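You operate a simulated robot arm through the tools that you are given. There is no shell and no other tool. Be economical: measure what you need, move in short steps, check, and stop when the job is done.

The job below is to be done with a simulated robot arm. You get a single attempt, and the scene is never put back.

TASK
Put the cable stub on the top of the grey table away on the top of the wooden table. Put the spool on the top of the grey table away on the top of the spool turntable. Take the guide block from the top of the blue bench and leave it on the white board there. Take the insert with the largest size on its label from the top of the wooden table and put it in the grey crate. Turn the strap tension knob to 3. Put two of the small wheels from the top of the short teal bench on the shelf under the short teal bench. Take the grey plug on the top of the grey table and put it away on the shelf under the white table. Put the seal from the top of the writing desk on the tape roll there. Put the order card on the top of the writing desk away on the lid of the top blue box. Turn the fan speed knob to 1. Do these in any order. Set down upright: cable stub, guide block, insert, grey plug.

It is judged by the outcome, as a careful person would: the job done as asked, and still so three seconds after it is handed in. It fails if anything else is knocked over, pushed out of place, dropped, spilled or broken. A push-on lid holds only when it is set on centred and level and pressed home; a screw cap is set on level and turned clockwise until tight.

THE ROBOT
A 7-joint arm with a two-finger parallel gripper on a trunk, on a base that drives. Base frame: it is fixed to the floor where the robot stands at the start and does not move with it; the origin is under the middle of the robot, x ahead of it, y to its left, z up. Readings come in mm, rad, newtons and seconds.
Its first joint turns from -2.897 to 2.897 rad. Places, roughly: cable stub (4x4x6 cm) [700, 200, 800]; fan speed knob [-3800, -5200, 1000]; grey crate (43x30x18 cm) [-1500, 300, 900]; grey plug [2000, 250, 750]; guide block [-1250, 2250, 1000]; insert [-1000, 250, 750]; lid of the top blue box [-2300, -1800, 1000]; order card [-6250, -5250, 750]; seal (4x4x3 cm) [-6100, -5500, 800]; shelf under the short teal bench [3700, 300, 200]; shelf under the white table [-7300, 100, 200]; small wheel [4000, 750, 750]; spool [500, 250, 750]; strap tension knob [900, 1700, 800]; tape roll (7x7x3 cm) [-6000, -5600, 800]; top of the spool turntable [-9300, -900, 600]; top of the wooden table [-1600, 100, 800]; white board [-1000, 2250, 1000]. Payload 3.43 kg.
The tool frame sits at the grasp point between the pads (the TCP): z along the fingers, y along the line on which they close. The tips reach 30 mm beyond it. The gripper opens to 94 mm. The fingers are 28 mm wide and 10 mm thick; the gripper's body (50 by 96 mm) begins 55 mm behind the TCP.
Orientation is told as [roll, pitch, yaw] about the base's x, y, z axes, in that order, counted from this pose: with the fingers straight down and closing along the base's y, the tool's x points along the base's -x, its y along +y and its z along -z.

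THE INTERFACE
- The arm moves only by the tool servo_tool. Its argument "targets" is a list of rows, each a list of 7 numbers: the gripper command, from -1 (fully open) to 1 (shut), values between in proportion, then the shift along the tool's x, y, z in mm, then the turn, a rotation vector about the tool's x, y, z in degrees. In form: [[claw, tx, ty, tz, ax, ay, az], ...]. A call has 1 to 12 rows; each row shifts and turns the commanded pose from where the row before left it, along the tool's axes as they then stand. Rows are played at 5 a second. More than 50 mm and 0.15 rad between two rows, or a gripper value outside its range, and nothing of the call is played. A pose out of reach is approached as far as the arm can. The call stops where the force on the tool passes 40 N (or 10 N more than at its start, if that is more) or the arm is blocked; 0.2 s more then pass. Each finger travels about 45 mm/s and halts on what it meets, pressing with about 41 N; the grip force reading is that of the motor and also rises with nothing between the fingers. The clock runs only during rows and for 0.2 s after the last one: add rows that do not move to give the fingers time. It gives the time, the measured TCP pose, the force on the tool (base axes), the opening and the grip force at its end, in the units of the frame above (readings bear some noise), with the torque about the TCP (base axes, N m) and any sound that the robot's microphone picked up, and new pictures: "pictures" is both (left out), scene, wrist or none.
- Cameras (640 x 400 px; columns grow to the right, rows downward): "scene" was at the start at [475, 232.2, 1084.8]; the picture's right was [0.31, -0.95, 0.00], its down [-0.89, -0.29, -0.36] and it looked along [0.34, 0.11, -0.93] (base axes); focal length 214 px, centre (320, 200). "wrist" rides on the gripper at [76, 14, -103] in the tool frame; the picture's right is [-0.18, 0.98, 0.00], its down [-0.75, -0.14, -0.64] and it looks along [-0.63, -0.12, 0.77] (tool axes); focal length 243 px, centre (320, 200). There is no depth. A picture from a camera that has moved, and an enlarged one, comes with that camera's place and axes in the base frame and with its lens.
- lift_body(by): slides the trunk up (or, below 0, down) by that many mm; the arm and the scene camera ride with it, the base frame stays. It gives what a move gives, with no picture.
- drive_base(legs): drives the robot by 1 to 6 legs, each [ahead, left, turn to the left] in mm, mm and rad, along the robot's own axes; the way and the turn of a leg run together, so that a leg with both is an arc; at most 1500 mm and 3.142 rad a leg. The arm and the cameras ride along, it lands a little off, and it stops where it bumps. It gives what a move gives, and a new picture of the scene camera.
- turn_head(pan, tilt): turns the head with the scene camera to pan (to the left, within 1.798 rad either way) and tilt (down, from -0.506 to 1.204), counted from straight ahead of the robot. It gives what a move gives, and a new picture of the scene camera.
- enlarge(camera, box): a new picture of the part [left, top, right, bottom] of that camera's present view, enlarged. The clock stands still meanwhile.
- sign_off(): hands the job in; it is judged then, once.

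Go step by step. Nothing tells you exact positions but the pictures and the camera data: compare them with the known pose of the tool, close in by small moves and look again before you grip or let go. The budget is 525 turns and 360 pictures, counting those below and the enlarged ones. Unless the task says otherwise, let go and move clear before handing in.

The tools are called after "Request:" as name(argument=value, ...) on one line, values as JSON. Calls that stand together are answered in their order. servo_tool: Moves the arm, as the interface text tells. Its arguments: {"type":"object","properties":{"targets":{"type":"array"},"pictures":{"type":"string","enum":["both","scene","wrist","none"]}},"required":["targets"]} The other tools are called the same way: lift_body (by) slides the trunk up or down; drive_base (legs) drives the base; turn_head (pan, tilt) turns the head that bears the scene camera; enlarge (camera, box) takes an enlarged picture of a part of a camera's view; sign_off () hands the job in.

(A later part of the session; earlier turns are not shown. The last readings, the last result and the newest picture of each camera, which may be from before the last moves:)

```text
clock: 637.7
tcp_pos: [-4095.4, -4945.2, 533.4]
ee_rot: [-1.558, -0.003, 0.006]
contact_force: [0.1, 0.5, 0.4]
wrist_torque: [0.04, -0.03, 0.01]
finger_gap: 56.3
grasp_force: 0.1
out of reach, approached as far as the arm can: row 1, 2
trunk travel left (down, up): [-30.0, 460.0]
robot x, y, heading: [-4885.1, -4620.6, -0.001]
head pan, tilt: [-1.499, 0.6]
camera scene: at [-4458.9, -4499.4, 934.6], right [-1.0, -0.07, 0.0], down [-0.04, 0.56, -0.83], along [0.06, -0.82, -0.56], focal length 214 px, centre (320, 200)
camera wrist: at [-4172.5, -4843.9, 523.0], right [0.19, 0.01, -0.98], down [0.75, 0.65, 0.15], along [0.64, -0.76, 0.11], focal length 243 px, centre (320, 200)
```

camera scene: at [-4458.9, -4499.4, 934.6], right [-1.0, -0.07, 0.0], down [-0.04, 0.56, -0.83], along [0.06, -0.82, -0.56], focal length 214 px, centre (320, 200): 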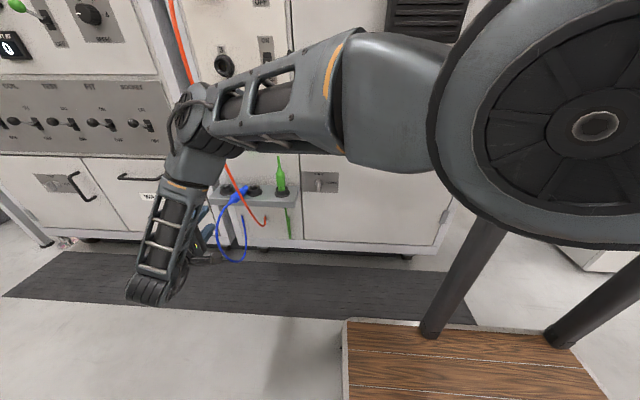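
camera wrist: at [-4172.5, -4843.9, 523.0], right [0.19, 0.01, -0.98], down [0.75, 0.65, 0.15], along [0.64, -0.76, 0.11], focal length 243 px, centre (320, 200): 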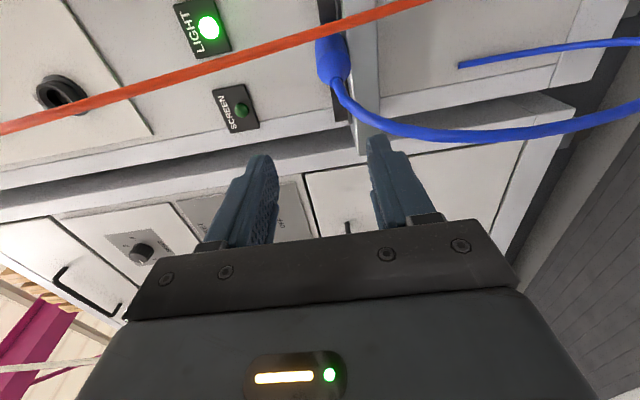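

Request:
servo_tool(targets=[[0.1, 0, 0, 0, 0, 0, 8.2], [0.1, 0, 0, 0, 0, 0, 8.2], [0.1, 0, 0, 0, 0, 0, 8.2], [0.1, 0, 0, 0, 0, 0, 8.2], [0.1, 0, 0, 0, 0, 0, 8.2], [0.1, 0, 0, 0, 0, 0, 8.2], [0.1, 0, 0, 0, 0, 0, 8.2], [0.1, 0, 0, 0, 0, 0, 8.2], [0.1, 0, 0, 0, 0, 0, 8.2], [0.1, 0, 0, 0, 0, 0, 8.2], [0.1, 0, 0, 0, 0, 0, 8]], pictures="wrist")

```text
clock: 640.1
tcp_pos: [-4095.2, -4943.4, 536.0]
ee_rot: [0.336, -1.558, -1.898]
contact_force: [0.3, 0.8, 0.1]
wrist_torque: [0.02, 0.02, -0.01]
finger_gap: 42.6
grasp_force: 0.1
trunk travel left (down, up): [-30.0, 460.0]
robot x, y, heading: [-4885.0, -4624.4, -0.0]
head pan, tilt: [-1.499, 0.6]
camera wrist: at [-4081.9, -4841.3, 461.4], right [0.98, 0.01, 0.19], down [-0.15, 0.63, 0.76], along [-0.12, -0.78, 0.62], focal length 243 px, centre (320, 200)
```

wrist: 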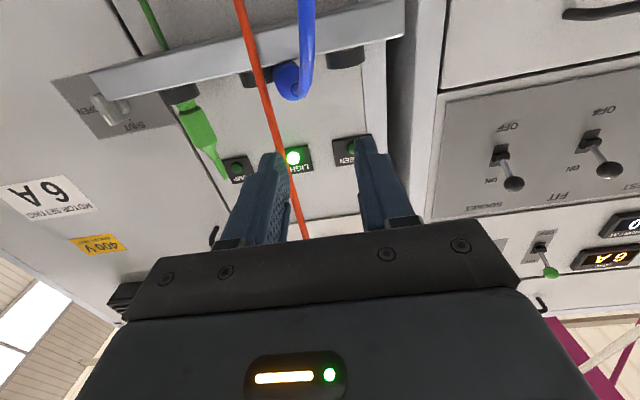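

Request:
servo_tool(targets=[[0.1, 9, -8, 30, 0, 0, 0], [0.1, 9, -8, 30, 0, 0, 0], [0.1, 0, 0, 30, 0, 0, 0], [0.1, 0, 0, 0, 0, 0, 0]], pictures="both")

```text
clock: 641.1
tcp_pos: [-4111.0, -5034.7, 515.3]
ee_rot: [0.17, -1.556, -1.736]
contact_force: [-0.1, 0.5, -0.3]
wrist_torque: [0.04, -0.02, -0.02]
finger_gap: 42.1
grasp_force: 0.0
trunk travel left (down, up): [-30.0, 460.0]
robot x, y, heading: [-4889.4, -4628.3, -0.0]
head pan, tilt: [-1.499, 0.6]
camera scene: at [-4458.8, -4499.3, 934.4], right [-1.0, -0.07, 0.0], down [-0.04, 0.56, -0.83], along [0.06, -0.82, -0.56], focal length 214 px, centre (320, 200)
camera wrist: at [-4097.5, -4932.4, 441.0], right [0.98, 0.0, 0.19], down [-0.15, 0.63, 0.76], along [-0.11, -0.78, 0.62], focal length 243 px, centre (320, 200)
```

scene: 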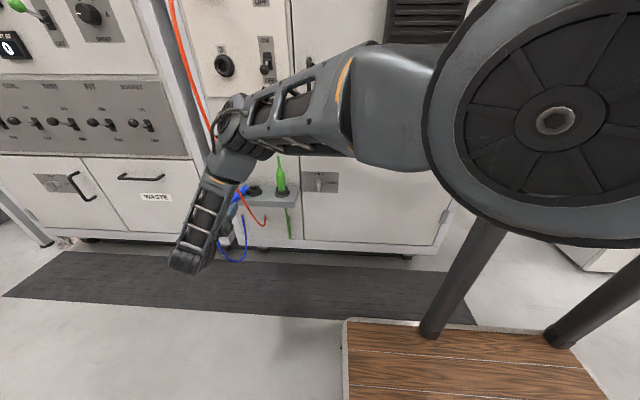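
wrist: 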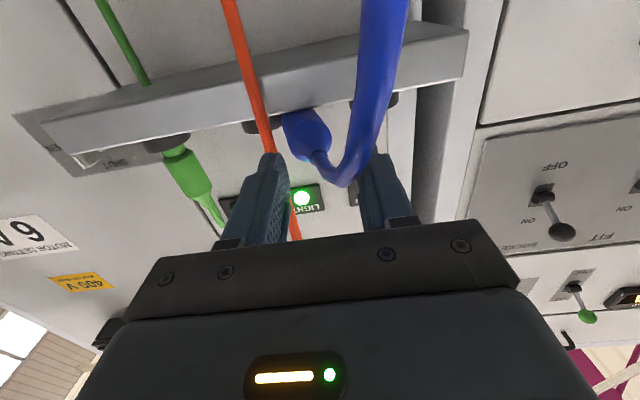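

Request:
servo_tool(targets=[[0.22, 0, -3, 10, 0, 0, 0], [0.22, 2, -2, 15, 0, 0, 0], [0.22, 0, 0, 12, 0, 0, 0], [0.22, 0, 0, 0, 0, 0, 0]], pictures="wrist")

```text
clock: 642.1
tcp_pos: [-4116.1, -5071.2, 512.7]
ee_rot: [0.158, -1.559, -1.72]
contact_force: [0.6, -1.0, 0.3]
wrist_torque: [0.01, -0.02, 0.0]
finger_gap: 36.7
grasp_force: 0.0
trunk travel left (down, up): [-30.0, 460.0]
robot x, y, heading: [-4889.3, -4623.0, -0.002]
head pan, tilt: [-1.499, 0.6]
camera wrist: at [-4102.8, -4968.2, 438.9], right [0.98, 0.01, 0.19], down [-0.15, 0.63, 0.76], along [-0.11, -0.78, 0.62], focal length 243 px, centre (320, 200)
```

wrist: 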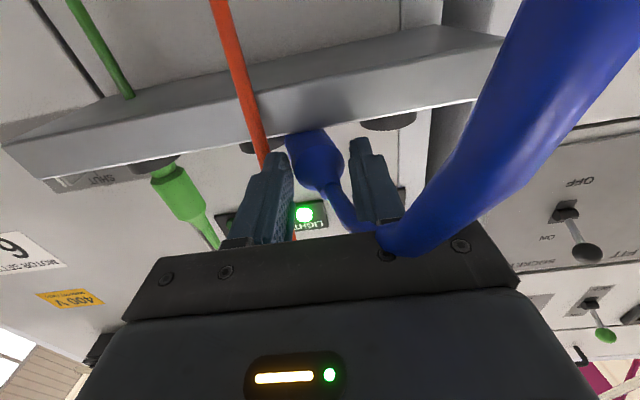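

Request:
servo_tool(targets=[[0.22, -3, 0, 3, 0, 0, 0], [0.5, 0, 0, 0, 0, 0, 0], [0.7, 0, 0, 0, 0, 0, 0], [0.9, 0, 0, 0, 0, 0, 0], [0.9, 0, 0, 0, 0, 0, 0]], pictures="wrist")

```text
clock: 643.3
tcp_pos: [-4115.9, -5073.5, 516.1]
ee_rot: [0.188, -1.557, -1.752]
contact_force: [-1.0, -1.0, 2.0]
wrist_torque: [-0.15, 0.05, -0.09]
finger_gap: 32.5
grasp_force: 40.7
trunk travel left (down, up): [-30.0, 460.0]
robot x, y, heading: [-4886.5, -4624.5, 0.0]
head pan, tilt: [-1.499, 0.6]
camera wrist: at [-4102.4, -4971.2, 442.3], right [0.98, 0.01, 0.19], down [-0.15, 0.63, 0.76], along [-0.11, -0.78, 0.62], focal length 243 px, centre (320, 200)
```

wrist: 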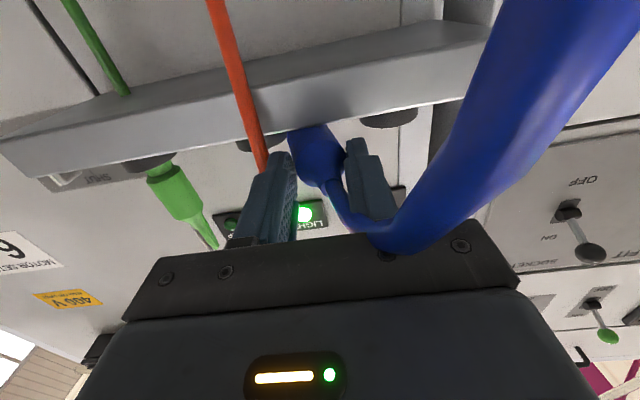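

Request:
servo_tool(targets=[[0.9, -8, 0, 0, 0, 0, 0], [0.9, 0, 5, -25, 0, 0, 0], [0.9, 0, 5, -35, 0, 0, 0], [0.9, 0, 5, -35, 0, 0, 0], [0.9, 0, 5, -20, 0, 0, 0]], pictures="both")

```text
clock: 644.5
tcp_pos: [-4097.2, -4959.1, 527.5]
ee_rot: [0.19, -1.554, -1.756]
contact_force: [-0.5, 0.2, -1.7]
wrist_torque: [0.1, -0.03, 0.0]
finger_gap: 31.7
grasp_force: 41.2
trunk travel left (down, up): [-30.0, 460.0]
robot x, y, heading: [-4881.8, -4623.5, 0.005]
head pan, tilt: [-1.499, 0.6]
camera scene: at [-4458.8, -4499.5, 934.4], right [-1.0, -0.07, 0.0], down [-0.04, 0.56, -0.83], along [0.06, -0.82, -0.56], focal length 214 px, centre (320, 200)
camera wrist: at [-4084.2, -4856.2, 453.7], right [0.98, 0.0, 0.19], down [-0.15, 0.63, 0.76], along [-0.11, -0.78, 0.62], focal length 243 px, centre (320, 200)
```

scene: 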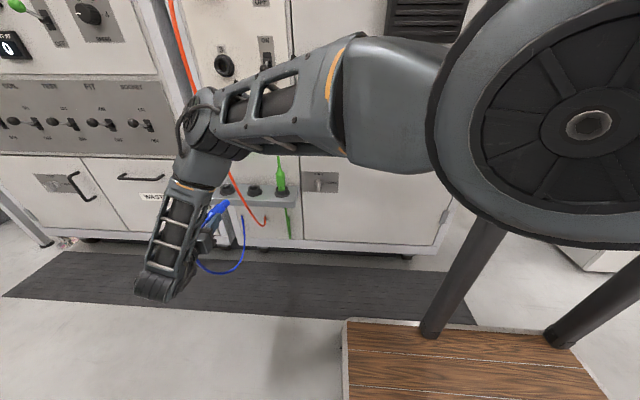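
wrist: 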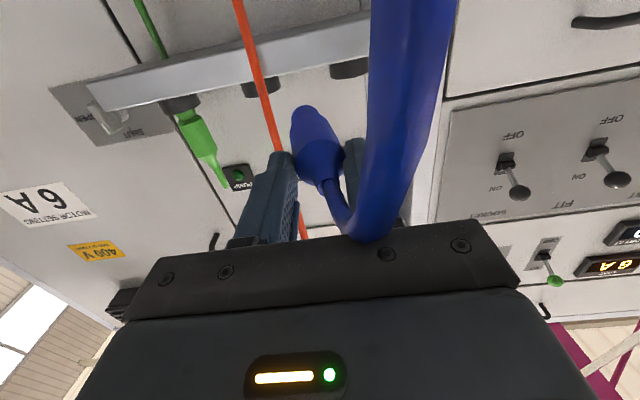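

Got the plug, with its pins pointing at the cabinet. I'll align its axis, pull back slightly, and raise it to socket 1's height.

Request:
servo_tool(targets=[[0.9, 0, 0, -15, -4, 0, 0], [0.9, 0, 0, -10, -4, 0, 0]], pictures="none")

Request:
lift_body(by=400)

Request:
servo_tool(targets=[[0.9, -40, 0, 0, 0, 0, 0], [0.9, -40, 0, 0, 0, 0, 0], [0.9, -40, 0, 0, 0, 0, 0], [0.9, -40, 0, 0, 0, 0, 0]], pictures="both")

```text
clock: 645.1
tcp_pos: [-4097.5, -4933.1, 528.4]
ee_rot: [0.296, -1.556, -1.719]
contact_force: [-0.7, 0.1, -0.8]
wrist_torque: [0.04, -0.02, -0.05]
finger_gap: 31.9
grasp_force: 40.9
trunk travel left (down, up): [-30.0, 460.0]
robot x, y, heading: [-4887.8, -4623.4, 0.003]
head pan, tilt: [-1.499, 0.6]
```

```text
clock: 649.0
tcp_pos: [-4097.6, -4933.0, 927.6]
ee_rot: [0.304, -1.557, -1.73]
contact_force: [-0.2, -0.3, -1.3]
wrist_torque: [0.02, -0.01, 0.01]
finger_gap: 31.5
grasp_force: 41.1
trunk travel left (down, up): [-430.0, 60.0]
robot x, y, heading: [-4892.8, -4627.1, -0.004]
head pan, tilt: [-1.499, 0.6]
```

```text
clock: 650.0
tcp_pos: [-4097.2, -4932.9, 1087.3]
ee_rot: [0.278, -1.558, -1.701]
contact_force: [0.6, 0.1, -1.2]
wrist_torque: [0.05, 0.01, -0.02]
finger_gap: 31.4
grasp_force: 40.7
trunk travel left (down, up): [-430.0, 60.0]
robot x, y, heading: [-4888.2, -4627.8, -0.0]
head pan, tilt: [-1.499, 0.6]
camera scene: at [-4458.5, -4499.5, 1334.3], right [-1.0, -0.07, 0.0], down [-0.04, 0.56, -0.82], along [0.06, -0.82, -0.57], focal length 214 px, centre (320, 200)
camera wrist: at [-4096.9, -4830.6, 1014.1], right [0.97, 0.14, 0.19], down [-0.23, 0.6, 0.76], along [-0.01, -0.78, 0.62], focal length 243 px, centre (320, 200)
```

scene: 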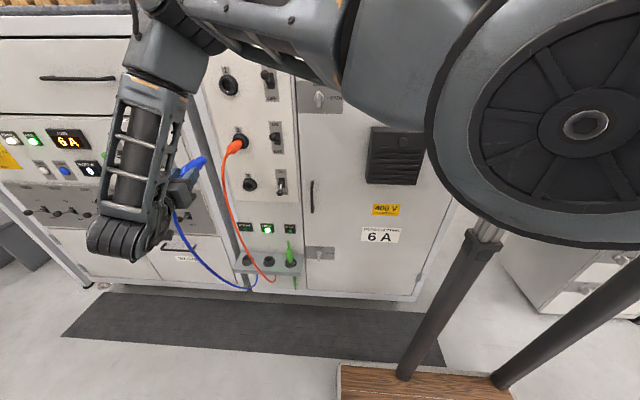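
wrist: 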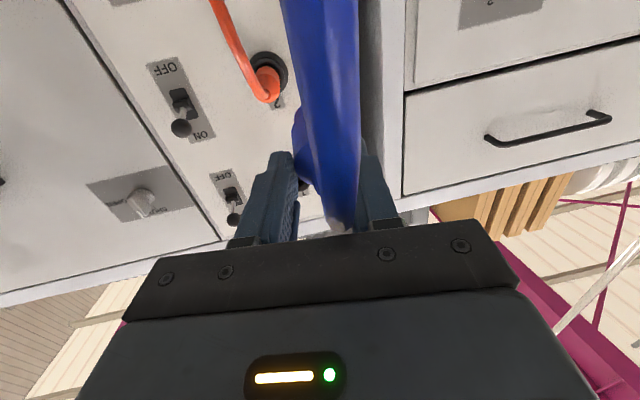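

Request:
lift_body(by=60)

Request:
servo_tool(targets=[[0.9, -36, -9, -1, 0, 0, 0], [0.9, -36, -9, -1, 0, 0, 0], [0.9, -36, -9, -1, 0, 0, 0], [0.9, 0, 0, 0, 0, 0, 0]], pictures="both")

```text
clock: 651.0
tcp_pos: [-4096.4, -4933.5, 1148.4]
ee_rot: [0.307, -1.558, -1.729]
contact_force: [-0.3, 0.7, -1.3]
wrist_torque: [0.05, -0.05, -0.01]
finger_gap: 31.2
grasp_force: 41.2
trunk travel left (down, up): [-490.0, 0.0]
robot x, y, heading: [-4888.5, -4623.2, 0.003]
head pan, tilt: [-1.499, 0.6]
```

```text
clock: 652.0
tcp_pos: [-4126.9, -4933.2, 1239.8]
ee_rot: [-0.435, -1.533, -0.988]
contact_force: [-0.7, 0.8, 0.3]
wrist_torque: [0.06, 0.02, -0.04]
finger_gap: 31.2
grasp_force: 40.4
trunk travel left (down, up): [-490.0, 0.0]
robot x, y, heading: [-4889.9, -4625.9, -0.0]
head pan, tilt: [-1.499, 0.6]
camera scene: at [-4458.6, -4499.3, 1394.4], right [-1.0, -0.07, 0.0], down [-0.04, 0.56, -0.83], along [0.06, -0.82, -0.56], focal length 214 px, centre (320, 200)
camera wrist: at [-4129.2, -4828.1, 1167.3], right [0.98, 0.14, 0.17], down [-0.22, 0.59, 0.78], along [0.01, -0.8, 0.61], focal length 243 px, centre (320, 200)
```

scene: 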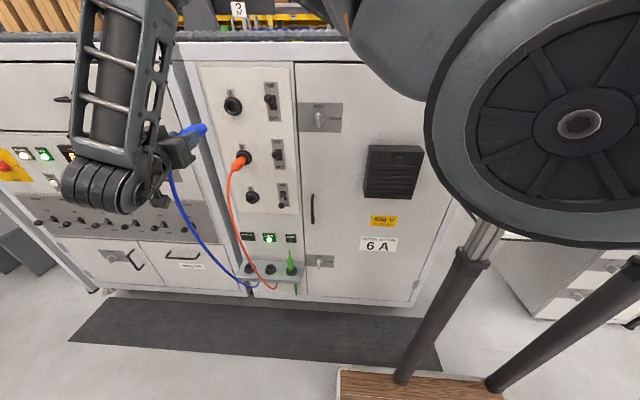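
wrist: 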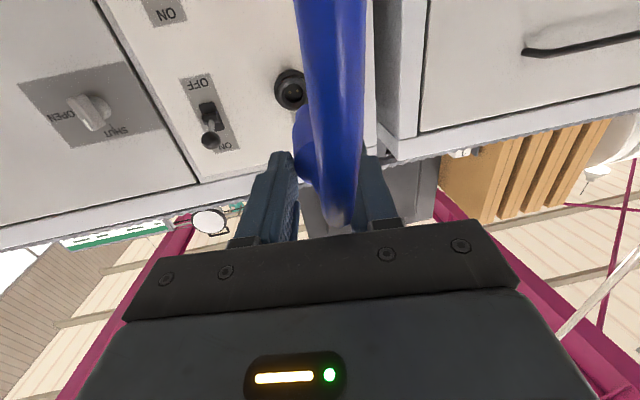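

Request:
servo_tool(targets=[[0.9, -5, 0, 10, 0, -1, 0], [0.9, -5, 0, 10, 0, -0.7, 0], [0.9, 0, 0, 10, 0, 0, 0]], pictures="none")

```text
clock: 652.8
tcp_pos: [-4121.6, -4961.5, 1246.0]
ee_rot: [-1.254, -1.547, -0.164]
contact_force: [0.5, 0.1, -1.3]
wrist_torque: [0.07, 0.0, -0.01]
finger_gap: 31.0
grasp_force: 41.1
trunk travel left (down, up): [-490.0, 0.0]
robot x, y, heading: [-4886.9, -4625.0, -0.006]
head pan, tilt: [-1.499, 0.6]
```

Request:
servo_tool(targets=[[0.9, -1, -10, 28, 0, 0, 0], [0.9, 0, -4, 30, 0, 0, 0], [0.9, 0, -4, 30, 0, 0, 0], [0.9, 0, -4, 28, 0, 0, 0], [0.9, 0, 0, 0, 0, 0, 0]], pictures="both")

```text
clock: 654.0
tcp_pos: [-4123.9, -5084.1, 1263.6]
ee_rot: [-2.851, -1.565, 1.425]
contact_force: [-0.1, -0.4, -1.2]
wrist_torque: [0.06, 0.0, 0.04]
finger_gap: 30.8
grasp_force: 41.2
trunk travel left (down, up): [-490.0, 0.0]
robot x, y, heading: [-4888.2, -4622.4, -0.005]
head pan, tilt: [-1.499, 0.6]
camera scene: at [-4458.8, -4499.5, 1394.5], right [-1.0, -0.07, 0.0], down [-0.04, 0.56, -0.83], along [0.06, -0.82, -0.57], focal length 214 px, centre (320, 200)
camera wrist: at [-4125.0, -4981.3, 1187.3], right [0.97, 0.15, 0.18], down [-0.23, 0.62, 0.75], along [0.0, -0.77, 0.63], focal length 243 px, centre (320, 200)
```

scene: 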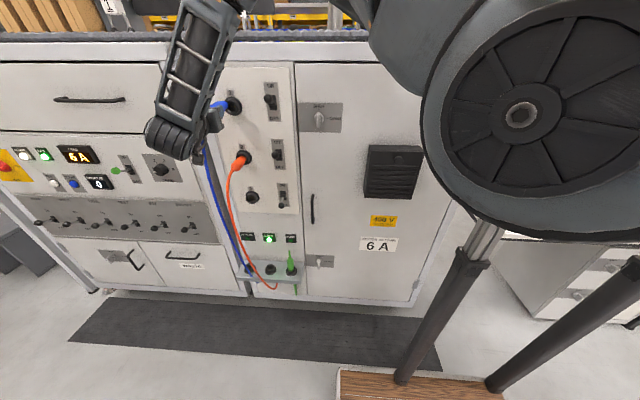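
wrist: 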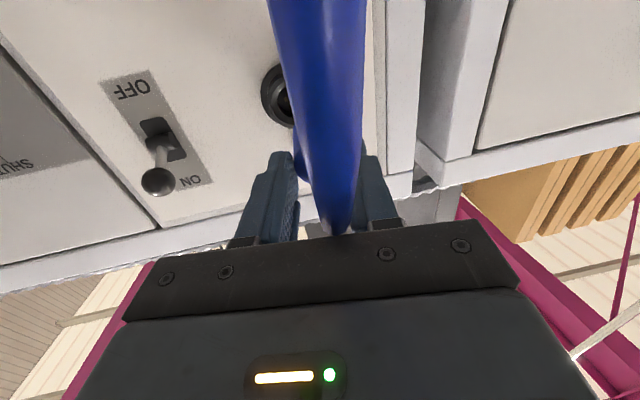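

Request:
servo_tool(targets=[[0.9, 9, -3, 0, 0, 0, 0], [0.9, 8, -2, 0, 0, 0, 0], [0.9, 0, 0, 0, 0, 0, 0]], pictures="wrist")

Request:
enlarge(camera="scene", box=[190, 70, 290, 170])

```text
clock: 654.8
tcp_pos: [-4127.8, -5085.1, 1254.2]
ee_rot: [2.853, -1.555, 2.006]
contact_force: [-0.6, -0.4, -2.2]
wrist_torque: [0.05, -0.01, 0.0]
finger_gap: 31.1
grasp_force: 41.2
trunk travel left (down, up): [-490.0, 0.0]
robot x, y, heading: [-4886.8, -4621.8, -0.002]
head pan, tilt: [-1.499, 0.6]
camera wrist: at [-4128.4, -4983.8, 1177.0], right [0.97, 0.15, 0.19], down [-0.24, 0.63, 0.74], along [-0.01, -0.77, 0.64], focal length 243 px, centre (320, 200)
```

wrist: 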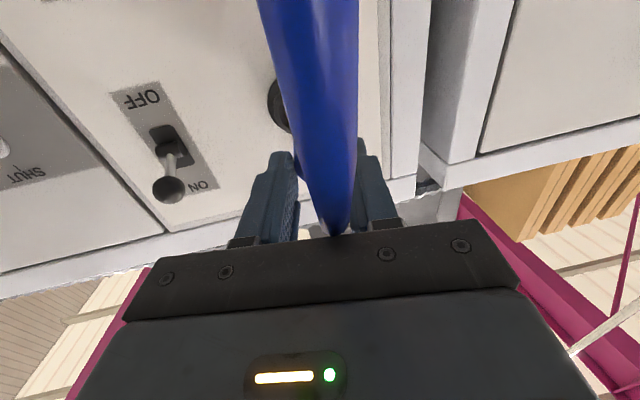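

```text
4.00 times, centred on (240, 120) of scene
camera zoom: at [-4458.8, -4499.4, 1394.4], right [-1.0, -0.07, 0.0], down [-0.04, 0.56, -0.83], along [0.06, -0.82, -0.56], focal length 858 px, centre (640, 520)
```

zoom: 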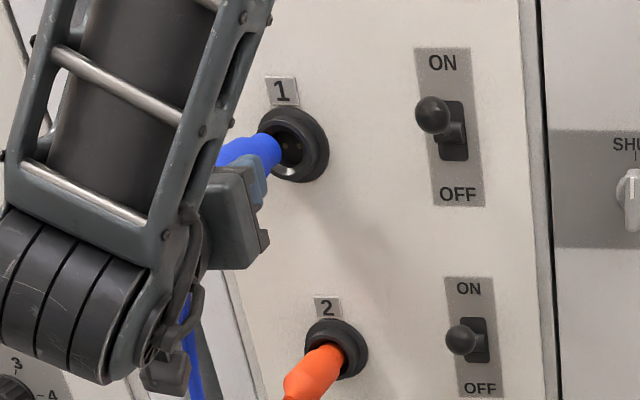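

Request:
servo_tool(targets=[[0.9, 0, -1.5, 10, 0, 0, 0], [0.9, 0, -1.5, 10, 0, 0, 0], [0.9, 0, -1.5, 10, 0, 0, 0], [0.9, 0, 0, 0, 0, 0, 0]], pictures="none")

Request:
enlarge(camera="scene", box=[190, 70, 290, 170])

```text
clock: 655.8
tcp_pos: [-4127.9, -5113.1, 1251.7]
ee_rot: [2.899, -1.552, 1.961]
contact_force: [-10.5, 26.2, 0.0]
wrist_torque: [-0.04, 0.0, -0.77]
finger_gap: 31.9
grasp_force: 41.2
trunk travel left (down, up): [-490.0, 0.0]
robot x, y, heading: [-4887.6, -4623.2, -0.004]
head pan, tilt: [-1.499, 0.6]
```

```text
4.00 times, centred on (240, 120) of scene
camera zoom: at [-4459.3, -4498.0, 1394.5], right [-1.0, -0.07, 0.0], down [-0.04, 0.56, -0.83], along [0.06, -0.82, -0.56], focal length 858 px, centre (640, 520)
```

zoom: 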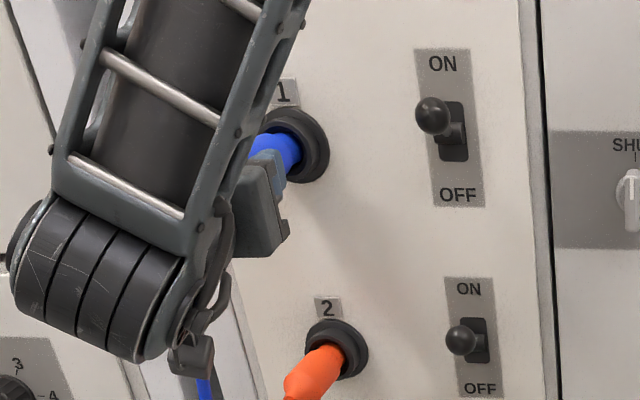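

Request:
servo_tool(targets=[[0.9, -2, -3, -3, 0, 0, 0], [0.9, 0, 0, 4, 0, 0, 0], [0.9, 0, -0.5, 4, 0, 0, 0], [0.9, 0, 0, 0, 0, 0, 0]], pictures="none")

```text
clock: 656.5
tcp_pos: [-4130.4, -5114.3, 1254.1]
ee_rot: [2.928, -1.558, 1.936]
contact_force: [-6.6, 12.1, 2.2]
wrist_torque: [-0.24, -0.06, -0.43]
finger_gap: 31.9
grasp_force: 40.9
trunk travel left (down, up): [-490.0, 0.0]
robot x, y, heading: [-4888.9, -4624.3, -0.0]
head pan, tilt: [-1.499, 0.6]
stopped in row 3: the force on the tool passed its limit at 42 N (the readings are from after the stop); the commanded pose is now the measured one
```

Request:
servo_tool(targets=[[0.9, 0, -3, 0, 0, 0, 0], [0.9, 0, 0, 3, 0, 0, 0], [0.9, 0, 0, 3, 0, 0, 0], [0.9, 0, 0, 3, 0, 0, 0], [0.9, 0, 0, 0, 0, 0, 0]], pictures="none")

Request:
enlarge(camera="scene", box=[200, 80, 260, 140])

```text
clock: 657.2
tcp_pos: [-4132.0, -5115.5, 1253.5]
ee_rot: [2.868, -1.56, 2.0]
contact_force: [-9.0, 17.1, 6.3]
wrist_torque: [-0.48, -0.01, -0.71]
finger_gap: 31.8
grasp_force: 41.5
trunk travel left (down, up): [-490.0, 0.0]
robot x, y, heading: [-4883.3, -4625.7, 0.002]
head pan, tilt: [-1.499, 0.6]
stopped in row 3: the force on the tool passed its limit at 41 N (the readings are from after the stop); the commanded pose is now the measured one
```

```text
6.67 times, centred on (230, 110) of scene
camera zoom: at [-4459.5, -4497.2, 1394.6], right [-1.0, -0.07, 0.0], down [-0.04, 0.56, -0.83], along [0.06, -0.82, -0.56], focal length 1430 px, centre (920, 800)
```

zoom: 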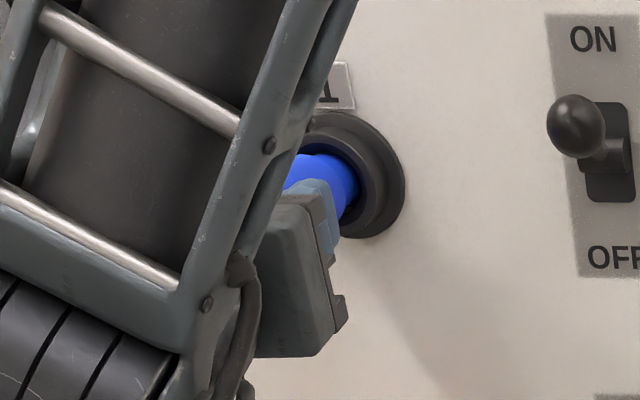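

Request:
servo_tool(targets=[[0.9, -3, -4, -3, 0, 0, 0], [0.9, 0, 0, 3, 0, 0, 0], [0.9, 0, 0, 3, 0, 0, 0], [0.9, 0, 0, 3, 0, 0, 0], [0.9, 0, 0, 3, 0, 0, 0], [0.9, 0, 0, 0, 0, 0, 0]], pictures="none")

Request:
enlarge(camera="scene", box=[200, 80, 260, 140])

```text
clock: 658.1
tcp_pos: [-4132.7, -5115.5, 1254.2]
ee_rot: [2.712, -1.566, 2.164]
contact_force: [-5.4, 11.2, 2.9]
wrist_torque: [-0.2, 0.0, -0.48]
finger_gap: 31.8
grasp_force: 41.3
trunk travel left (down, up): [-490.0, 0.0]
robot x, y, heading: [-4887.7, -4624.1, 0.0]
head pan, tilt: [-1.499, 0.6]
stopped in row 4: the force on the tool passed its limit at 41 N (the readings are from after the stop); the commanded pose is now the measured one
```

```text
6.67 times, centred on (230, 110) of scene
camera zoom: at [-4459.3, -4497.0, 1394.6], right [-1.0, -0.07, 0.0], down [-0.04, 0.56, -0.83], along [0.06, -0.82, -0.56], focal length 1430 px, centre (920, 800)
```

zoom: 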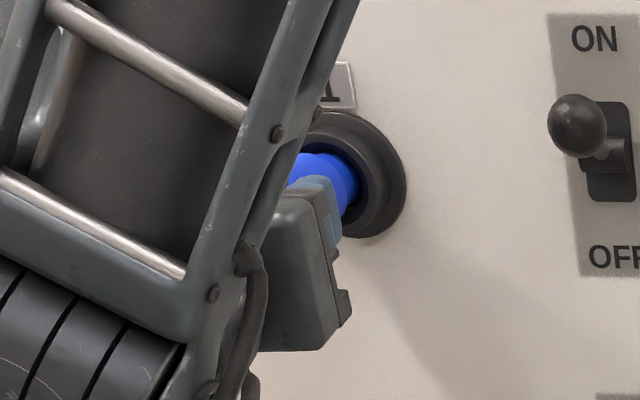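

Request:
servo_tool(targets=[[0.9, 0, 0, -6, 0, 0, 0], [0.9, 0, -5, 0, 0, 0, 0], [0.9, 0, 0, 0, 0, 0, 0], [0.9, 0, 0, 3, 0, 0, 0], [0.9, 0, 0, 3, 0, 0, 0], [0.9, 0, 0, 3, 0, 0, 0], [0.9, 0, 0, 3, 0, 0, 0], [0.9, 0, 0, 3, 0, 0, 0]], pictures="none")

```text
clock: 659.6
tcp_pos: [-4133.3, -5114.6, 1253.9]
ee_rot: [2.132, -1.568, 2.755]
contact_force: [-8.2, 14.4, 4.2]
wrist_torque: [-0.36, 0.0, -0.71]
finger_gap: 31.8
grasp_force: 41.1
trunk travel left (down, up): [-490.0, 0.0]
robot x, y, heading: [-4886.6, -4623.5, 0.004]
head pan, tilt: [-1.499, 0.6]
stopped in row 7: the force on the tool passed its limit at 41 N (the readings are from after the stop); the commanded pose is now the measured one
```

Request:
servo_tool(targets=[[0.9, 0, 0, -6, 0, 0, 0], [0.9, -4, -6, 0, 0, 0, 0], [0.9, 0, 0, 0, 0, 0, 0], [0.9, 0, -0.5, 3, 0, 0, 0], [0.9, 0, -0.5, 3, 0, 0, 0], [0.9, 0, -0.5, 3, 0, 0, 0], [0.9, 0, -0.5, 3, 0, 0, 0], [0.9, 0, -0.5, 3, 0, 0, 0]], pictures="none")

Request:
enlarge(camera="scene", box=[200, 80, 260, 140])

```text
clock: 661.4
tcp_pos: [-4140.9, -5126.3, 1259.8]
ee_rot: [2.228, -1.566, 2.652]
contact_force: [-10.3, 33.3, -1.5]
wrist_torque: [0.08, 0.04, -0.94]
finger_gap: 30.9
grasp_force: 41.1
trunk travel left (down, up): [-490.0, 0.0]
robot x, y, heading: [-4888.7, -4625.7, 0.004]
head pan, tilt: [-1.499, 0.6]
```

```text
6.67 times, centred on (230, 110) of scene
camera zoom: at [-4459.6, -4495.7, 1394.5], right [-1.0, -0.07, 0.0], down [-0.04, 0.56, -0.83], along [0.06, -0.82, -0.56], focal length 1430 px, centre (920, 800)
```

zoom: 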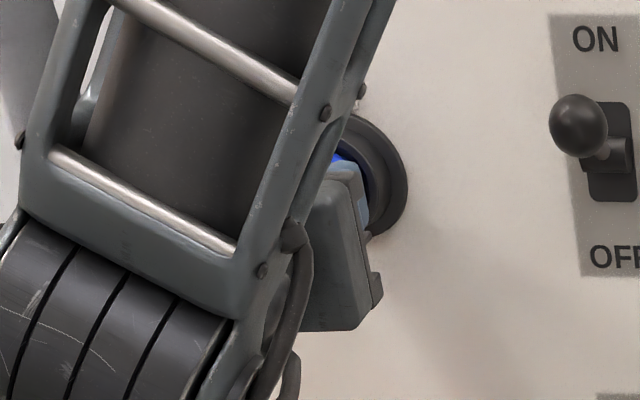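

Request:
servo_tool(targets=[[0.9, 0, -2, 0, 0, 0, 0], [0.9, 0, -0.5, 3, 0, 0, 0], [0.9, 0, -0.5, 3, 0, 0, 0], [0.9, 0, -0.5, 3, 0, 0, 0], [0.9, 0, -0.5, 3, 0, 0, 0]], pictures="scene")

```text
clock: 662.3
tcp_pos: [-4141.8, -5130.4, 1257.8]
ee_rot: [1.526, -1.569, -2.919]
contact_force: [-9.2, 14.5, 5.3]
wrist_torque: [-0.41, -0.03, -0.56]
finger_gap: 30.9
grasp_force: 40.9
trunk travel left (down, up): [-490.0, 0.0]
robot x, y, heading: [-4886.4, -4624.8, -0.002]
head pan, tilt: [-1.499, 0.6]
stopped in row 4: the force on the tool passed its limit at 46 N (the readings are from after the stop); the commanded pose is now the measured one
camera scene: at [-4459.8, -4495.8, 1394.7], right [-1.0, -0.07, 0.0], down [-0.04, 0.56, -0.83], along [0.06, -0.82, -0.56], focal length 214 px, centre (320, 200)
```

scene: 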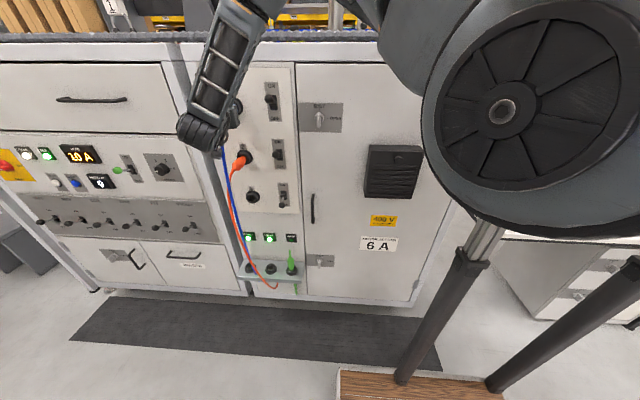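

The load reads 10 A and the SCREEN light is on, so the blue plug is back in socket 1. I'll release it carefully and retreat straight back.

Request:
servo_tool(targets=[[0.5, 0, 0, 0, 0, 0, 0], [0.1, 0, 0, 0, 0, 0, 0], [0.0, 0, 0, 0, 0, 0, 0], [0.0, 0, 1.5, -10, 0, 0, 0], [0.0, 0, 4, -25, 0, 0, 0], [0.0, 0, 5, -35, 0, 0, 0], [0.0, 0, 5, -35, 0, 0, 0], [0.0, 0, 5, -35, 0, 0, 0]], pictures="both")

```text
clock: 664.1
tcp_pos: [-4149.7, -4991.5, 1247.0]
ee_rot: [-0.222, -1.549, -1.179]
contact_force: [0.4, -0.2, 0.0]
wrist_torque: [0.03, -0.01, 0.01]
finger_gap: 46.8
grasp_force: 0.1
trunk travel left (down, up): [-490.0, 0.0]
robot x, y, heading: [-4888.6, -4624.1, -0.002]
head pan, tilt: [-1.499, 0.6]
camera scene: at [-4459.4, -4497.4, 1394.5], right [-1.0, -0.07, 0.0], down [-0.04, 0.56, -0.82], along [0.06, -0.82, -0.57], focal length 214 px, centre (320, 200)
camera wrist: at [-4153.4, -4886.4, 1173.4], right [0.97, 0.16, 0.18], down [-0.24, 0.59, 0.77], along [0.02, -0.79, 0.61], focal length 243 px, centre (320, 200)
```

scene: 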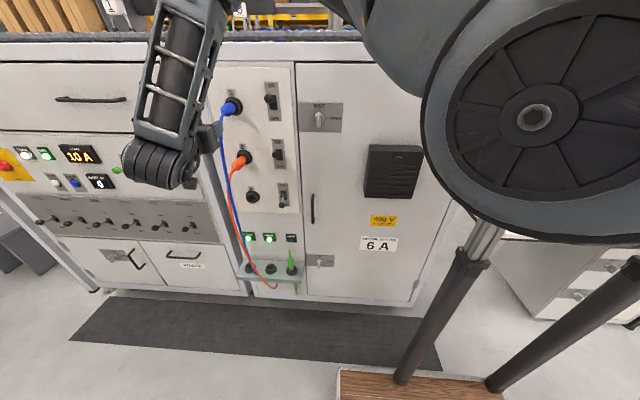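
wrist: 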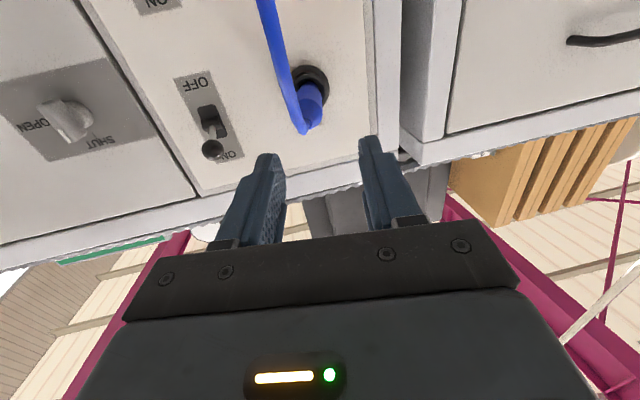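

Restored. Now I'll move away from the cabinets before restoring the arm posture.

Request:
drive_base(legs=[[0, 190, 0], [-250, 0, 0]])

Request:
servo_tool(targets=[[0.0, 0, 0, -10, 4, 8, 0], [0.0, 0, 0, -10, 4, 8, 0], [0.0, 0, 0, 0, 0, 8, 0], [0.0, 0, 0, 0, 0, 8, 0], [0.0, 0, 0, 0, 0, 8, 0], [0.0, 0, 0, 0, 0, 8, 0], [0.0, 0, 0, 0, 0, 8, 0], [0.0, 0, 0, 0, 0, 8, 0], [0.0, 0, 0, 0, 0, 8, 0], [0.0, 0, 0, 0, 0, 8, 0], [0.0, 0, 0, 0, 0, 8, 0]], pictures="none")

```text
clock: 667.1
tcp_pos: [-4394.9, -4801.1, 1245.8]
ee_rot: [-0.327, -1.548, -1.068]
contact_force: [0.3, 0.0, -0.4]
wrist_torque: [-0.01, -0.01, -0.02]
finger_gap: 46.9
grasp_force: 0.1
trunk travel left (down, up): [-490.0, 0.0]
robot x, y, heading: [-5130.6, -4432.9, -0.006]
head pan, tilt: [-1.499, 0.6]
camera scene: at [-4706.0, -4308.1, 1394.4], right [-1.0, -0.07, 0.0], down [-0.04, 0.56, -0.83], along [0.06, -0.82, -0.56], focal length 214 px, centre (320, 200)
```

scene: 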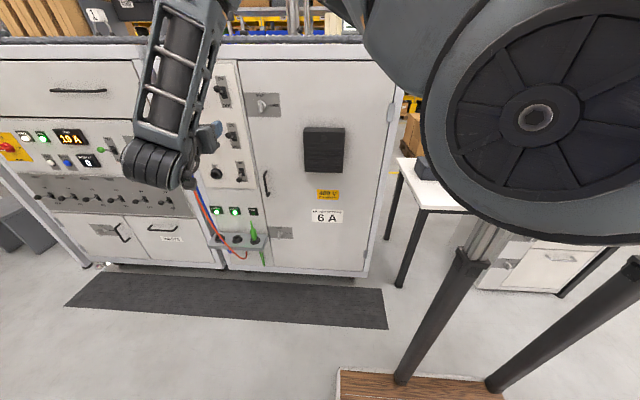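

```text
refused: row 1 steps farther than a row can; nothing moved
```

Request:
servo_tool(targets=[[0.0, 0, 0, 0, 2, 8, 0], [0.0, 0, 0, 0, 2, 8, 0], [0.0, 0, 0, 0, 2, 8, 0], [0.0, 0, 0, 0, 2, 8, 0], [0.0, 0, 0, 0, 0, 8, 0], [0.0, 0, 0, 0, 0, 8, 0], [0.0, 0, 0, 0, 0, 8, 0], [0.0, 0, 0, 0, 0, 8, 0], [0.0, 0, 0, 0, 0, 8, 0], [0.0, 0, 0, 0, 0, 8, 0], [0.0, 0, 0, 0, 0, 8, 0]], pictures="none")

```text
clock: 668.9
tcp_pos: [-4344.5, -4730.0, 1242.7]
ee_rot: [-0.055, -0.426, -1.353]
contact_force: [0.2, 0.0, 0.2]
wrist_torque: [0.0, -0.01, -0.02]
finger_gap: 46.9
grasp_force: 0.0
trunk travel left (down, up): [-490.0, 0.0]
robot x, y, heading: [-5136.5, -4429.6, -0.003]
head pan, tilt: [-1.499, 0.6]
stopped in row 9: the arm was blocked; the commanded pose is now the measured one
```

Request:
servo_tool(targets=[[0.0, 10, 0, 35, 0, 3, 0], [0.0, 10, 0, 35, 0, 5, 0], [0.0, 10, 0, 30, 0, 6, 0], [0.0, 5, 0, 30, 0, 6, 0], [0.0, 0, 0, 20, 3, 4, 0]], pictures="none")

```text
clock: 670.1
tcp_pos: [-4353.0, -4740.9, 1089.7]
ee_rot: [-0.103, -0.009, -1.379]
contact_force: [-0.4, 0.2, -0.4]
wrist_torque: [0.04, 0.04, 0.02]
finger_gap: 47.1
grasp_force: 0.1
trunk travel left (down, up): [-490.0, 0.0]
robot x, y, heading: [-5134.1, -4432.1, 0.001]
head pan, tilt: [-1.499, 0.6]
```

Request:
servo_tool(targets=[[0.0, 45, 2, 0, -5.9, 0, 0], [0.0, 45, 2, 0, 0, 0, 0], [0.0, 45, 2, 0, 0, 0, 0], [0.0, 45, 2, 0, 0, 0, 0], [0.0, 45, 2, 0, 0, 0, 0], [0.0, 45, 2, 0, 0, 0, 0], [0.0, 40, 2, 0, 0, 0, 0]], pictures="none")

Request:
servo_tool(targets=[[-0.5, 0, 0, 0, 0, 0, -8], [-0.5, 0, 0, 0, 0, 0, -8], [-0.5, 0, 0, 0, 0, 0, -8], [-0.5, 0, 0, 0, 0, 0, -8], [-0.5, 0, 0, 0, 0, 0, -8], [-0.5, 0, 0, 0, 0, 0, -8], [-0.5, 0, 0, 0, 0, 0, -8], [-0.5, 0, 0, 0, 0, 0, -8], [-0.5, 0, 0, 0, 0, 0, -8], [-0.5, 0, 0, 0, 0, 0, -7]], pictures="none")

```text
clock: 671.7
tcp_pos: [-4397.3, -4433.7, 1088.9]
ee_rot: [0.001, -0.009, -1.379]
contact_force: [-0.8, -0.4, 0.4]
wrist_torque: [0.05, -0.01, -0.02]
finger_gap: 47.1
grasp_force: 0.0
trunk travel left (down, up): [-490.0, 0.0]
robot x, y, heading: [-5135.5, -4434.3, -0.001]
head pan, tilt: [-1.499, 0.6]
```

```text
clock: 673.9
tcp_pos: [-4397.0, -4432.4, 1087.1]
ee_rot: [-0.008, -0.002, 0.003]
contact_force: [0.5, 0.3, -0.3]
wrist_torque: [0.03, 0.0, 0.01]
finger_gap: 70.3
grasp_force: 0.0
trunk travel left (down, up): [-490.0, 0.0]
robot x, y, heading: [-5132.8, -4436.2, -0.003]
head pan, tilt: [-1.499, 0.6]
```

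Posture is restored. Now for the spool: I'll drive the known route back and approach the grey table from its end, facing +x.

Request:
drive_base(legs=[[-200, 0, 0], [0, -170, 0], [-1100, 0, 0], [-1050, 0, 0], [0, 880, 0], [0, 880, 0]])

```text
clock: 695.3
tcp_pos: [-6726.2, -2874.6, 1087.2]
ee_rot: [-0.008, -0.002, -0.029]
contact_force: [0.4, 0.6, -0.3]
wrist_torque: [0.02, -0.02, 0.0]
finger_gap: 70.4
grasp_force: 0.0
trunk travel left (down, up): [-490.0, 0.0]
robot x, y, heading: [-7463.9, -2853.3, -0.034]
head pan, tilt: [-1.499, 0.6]
camera scene: at [-7030.6, -2740.4, 1394.4], right [-1.0, -0.04, 0.0], down [-0.02, 0.56, -0.83], along [0.03, -0.82, -0.56], focal length 214 px, centre (320, 200)
```

scene: 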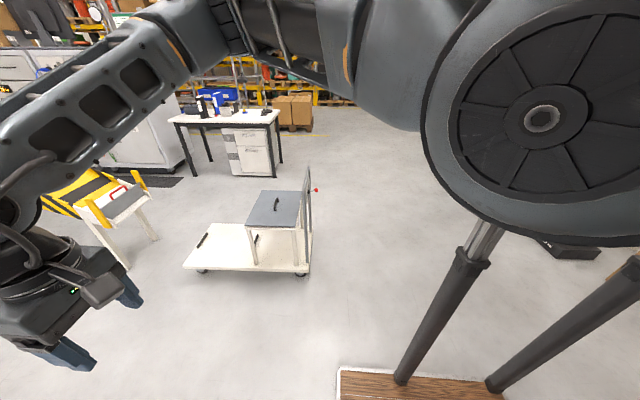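

Request:
drive_base(legs=[[0, 0, 0.034], [1425, 0, 0], [0, 930, 0], [0, 930, 0], [1450, 0, 0], [1450, 0, 0]])

```text
clock: 725.3
tcp_pos: [-2468.2, -891.3, 1086.6]
ee_rot: [-0.008, -0.003, 0.009]
contact_force: [1.0, 0.8, -0.8]
wrist_torque: [0.02, 0.02, 0.04]
finger_gap: 70.1
grasp_force: 0.0
trunk travel left (down, up): [-490.0, 0.0]
robot x, y, heading: [-3203.0, -898.9, 0.01]
head pan, tilt: [-1.499, 0.6]
camera scene: at [-2778.6, -767.2, 1394.5], right [-1.0, -0.08, 0.0], down [-0.05, 0.56, -0.83], along [0.07, -0.82, -0.56], focal length 214 px, centre (320, 200)
```

scene: 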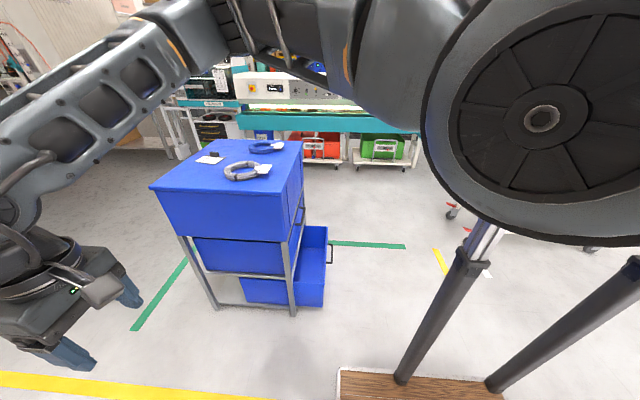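

Request:
drive_base(legs=[[1000, 0, -0.01], [1000, 0, 0], [1000, 0, 0], [0, 640, 0], [0, 600, 0]])

Request:
turn_head(pan=-0.2, tilt=0.9)

```text
clock: 746.1
tcp_pos: [530.2, 319.5, 1087.0]
ee_rot: [-0.01, -0.001, -0.005]
contact_force: [0.0, -0.5, -0.3]
wrist_torque: [0.02, 0.0, -0.01]
finger_gap: 70.4
grasp_force: 0.0
trunk travel left (down, up): [-490.0, 0.0]
robot x, y, heading: [-207.6, 322.7, -0.012]
head pan, tilt: [-1.499, 0.6]
camera scene: at [222.1, 447.6, 1394.4], right [-1.0, -0.06, 0.0], down [-0.04, 0.56, -0.83], along [0.05, -0.82, -0.56], focal length 214 px, centre (320, 200)
```

scene: 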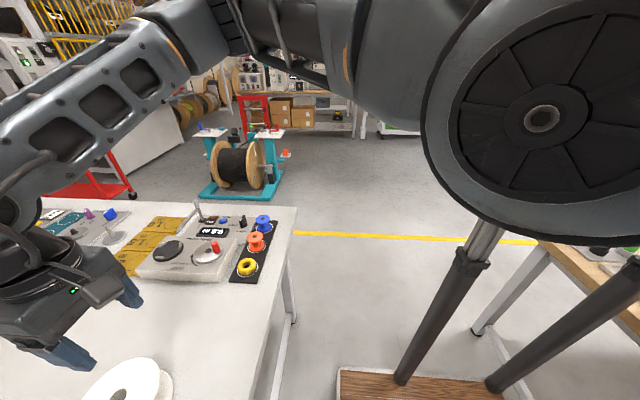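

```text
clock: 747.6
tcp_pos: [530.7, 319.7, 1086.6]
ee_rot: [-0.009, -0.002, -0.006]
contact_force: [-0.3, 0.5, -0.9]
wrist_torque: [0.0, 0.03, 0.04]
finger_gap: 70.4
grasp_force: 0.1
trunk travel left (down, up): [-490.0, 0.0]
robot x, y, heading: [-206.9, 322.0, -0.008]
head pan, tilt: [-0.201, 0.901]
camera scene: at [290.3, 520.3, 1369.7], right [-0.21, -0.98, 0.0], down [-0.77, 0.16, -0.62], along [0.61, -0.13, -0.78], focal length 214 px, centre (320, 200)
```

scene: 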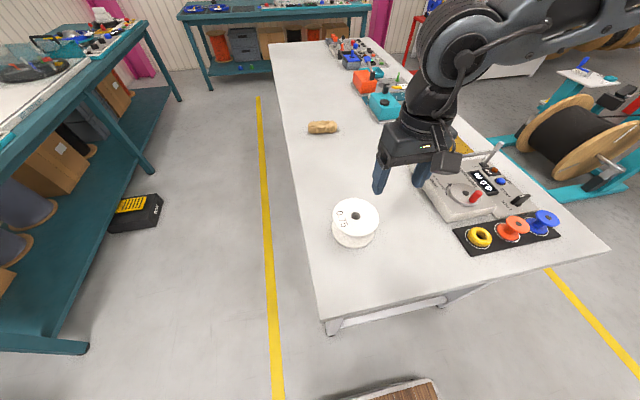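

Request:
enlarge(camera="scene", box=[315, 185, 395, 255])

```text
5.71 times, centred on (355, 220) of scene
camera zoom: at [290.3, 520.3, 1369.7], right [-0.21, -0.98, 0.0], down [-0.77, 0.16, -0.62], along [0.61, -0.13, -0.78], focal length 1226 px, centre (120, 86)
```

zoom: 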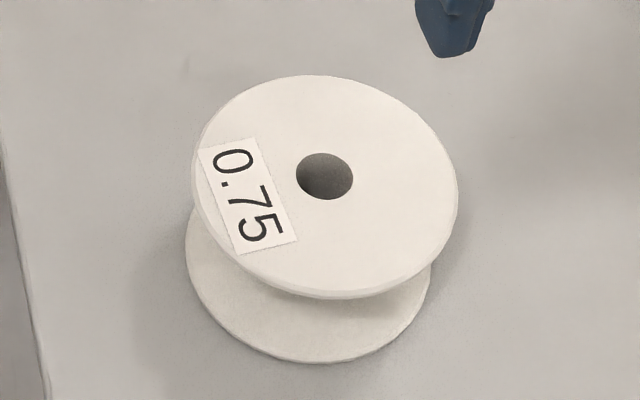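

The spool's flanges are too wide (about 129 mm) for a top grip, so I'll grip its core horizontally between the flanges. I'll reposition for a diagonal horizontal approach.

Request:
drive_base(legs=[[0, -420, 0.01]])

Request:
servo_tool(targets=[[-0.9, 10, 40, 0, 0, 0, -7.3], [-0.9, 20, 40, 0, 0, 0, -7.3], [-0.9, 20, 40, 0, 0, 0, -7.3], [-0.9, 20, 40, 0, 0, 0, -7.3], [-0.9, 20, 40, 0, 0, 0, 0], [-0.9, 20, 40, 0, 0, 0, 0], [-0.9, 10, 35, 0, 0, 0, 0], [-0.9, 0, 30, 0, 0, 0, 0]], pictures="none")

```text
clock: 750.2
tcp_pos: [530.3, -96.3, 1086.7]
ee_rot: [-0.01, -0.001, 0.006]
contact_force: [0.6, -0.1, -0.2]
wrist_torque: [-0.01, 0.0, -0.03]
finger_gap: 70.5
grasp_force: 0.1
trunk travel left (down, up): [-490.0, 0.0]
robot x, y, heading: [-207.0, -105.7, 0.003]
head pan, tilt: [-0.201, 0.901]
camera scene: at [287.6, 101.4, 1369.6], right [-0.19, -0.98, 0.0], down [-0.77, 0.15, -0.62], along [0.61, -0.12, -0.78], focal length 214 px, centre (320, 200)
```

scene: 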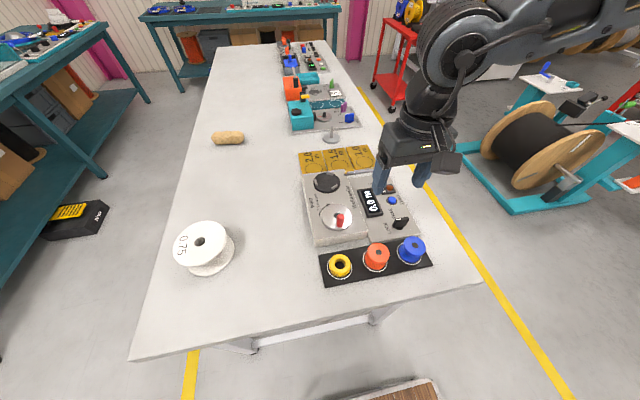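

```text
clock: 752.0
tcp_pos: [316.1, 142.8, 1084.3]
ee_rot: [-0.01, 0.003, 0.518]
contact_force: [0.4, 0.7, 0.8]
wrist_torque: [0.04, 0.02, 0.02]
finger_gap: 89.4
grasp_force: 0.0
trunk travel left (down, up): [-490.0, 0.0]
robot x, y, heading: [-209.6, -100.5, 0.007]
head pan, tilt: [-0.201, 0.901]
```

Request:
servo_tool(targets=[[-0.9, -44, 0, 0, 0, 0, 0], [-0.9, -44, 0, 0, 0, 0, 0], [-0.9, -44, 0, 0, 0, 0, 0], [-0.9, -44, 0, 0, 0, 0, 0], [-0.9, -44, 0, 0, 0, 0, 0], [-0.9, -44, 0, 0, 0, 0, 0]], pictures="none")

Request:
servo_tool(targets=[[-0.9, 0, 0, 0, 0, -8.2, 0], [-0.9, 0, 0, 0, 0, -8.2, 0], [-0.9, 0, 0, 0, 0, -8.2, 0], [-0.9, 0, 0, 0, 0, -8.2, 0], [-0.9, 0, 0, 0, 0, -8.2, 0], [-0.9, 0, 0, 0, 0, -8.2, 0], [-0.9, 0, 0, 0, 0, -8.2, 0], [-0.9, 0, 0, 0, 0, -8.2, 0], [-0.9, 0, 0, 0, 0, -8.2, 0], [-0.9, 0, 0, 0, 0, -8.2, 0], [-0.9, 0, 0, 0, 0, -8, 0]], pictures="scene")

```text
clock: 753.4
tcp_pos: [546.5, 273.3, 1082.9]
ee_rot: [-0.01, 0.001, 0.516]
contact_force: [0.0, -0.2, 0.5]
wrist_torque: [0.03, -0.02, 0.01]
finger_gap: 89.2
grasp_force: 0.1
trunk travel left (down, up): [-490.0, 0.0]
robot x, y, heading: [-205.5, -101.9, 0.006]
head pan, tilt: [-0.201, 0.901]
```

```text
clock: 756.0
tcp_pos: [511.4, 335.6, 1174.9]
ee_rot: [-0.773, -1.553, 1.178]
contact_force: [1.0, -0.5, 1.1]
wrist_torque: [0.0, 0.01, 0.02]
finger_gap: 89.1
grasp_force: 0.0
out of reach, approached as far as the arm can: row 8, 9, 10, 11
trunk travel left (down, up): [-490.0, 0.0]
robot x, y, heading: [-206.3, -105.7, 0.007]
head pan, tilt: [-0.201, 0.901]
stopped in row 11: the arm was blocked; the commanded pose is now the measured one
camera scene: at [286.1, 102.0, 1367.0], right [-0.18, -0.98, 0.0], down [-0.79, 0.15, -0.59], along [0.58, -0.11, -0.8], focal length 214 px, centre (320, 200)
```

scene: 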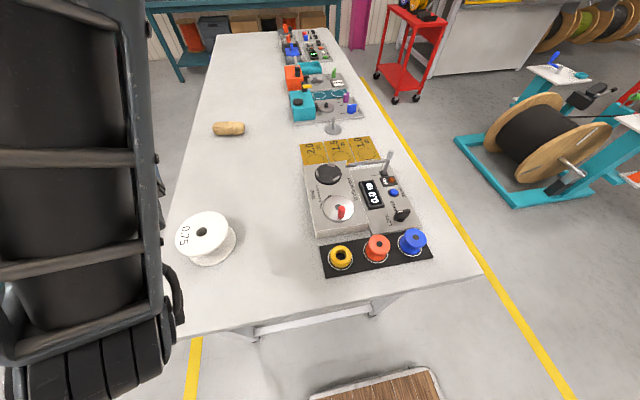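

The head is in the way on the left side. I'll undo the pitch and approach with the spool to the robot's right instead.

Request:
servo_tool(targets=[[-0.9, 5, 0, 0, 0, 8, 0], [-0.9, 8, 0, 0, 0, 8, 0], [-0.9, 8, 0, 0, 0, 8, 0], [-0.9, 8, 0, 0, 0, 8, 0], [-0.9, 8, 0, 0, 0, 8, 0], [-0.9, 8, 0, 0, 0, 8, 0], [-0.9, 0, 0, 8, 0, 8, 0], [-0.9, 0, 0, 8, 0, 8, 0], [-0.9, 0, 0, 8, 0, 8, 0], [-0.9, 0, 0, 8, 0, 8, 0], [-0.9, 0, 0, 8, 0, 8, 0]], pictures="none")

```text
clock: 758.4
tcp_pos: [508.6, 336.2, 1097.0]
ee_rot: [-0.012, -0.018, 0.412]
contact_force: [-0.9, -0.2, -0.6]
wrist_torque: [0.03, -0.01, -0.01]
finger_gap: 89.2
grasp_force: 0.0
trunk travel left (down, up): [-490.0, 0.0]
robot x, y, heading: [-206.9, -97.7, 0.009]
head pan, tilt: [-0.201, 0.901]
```

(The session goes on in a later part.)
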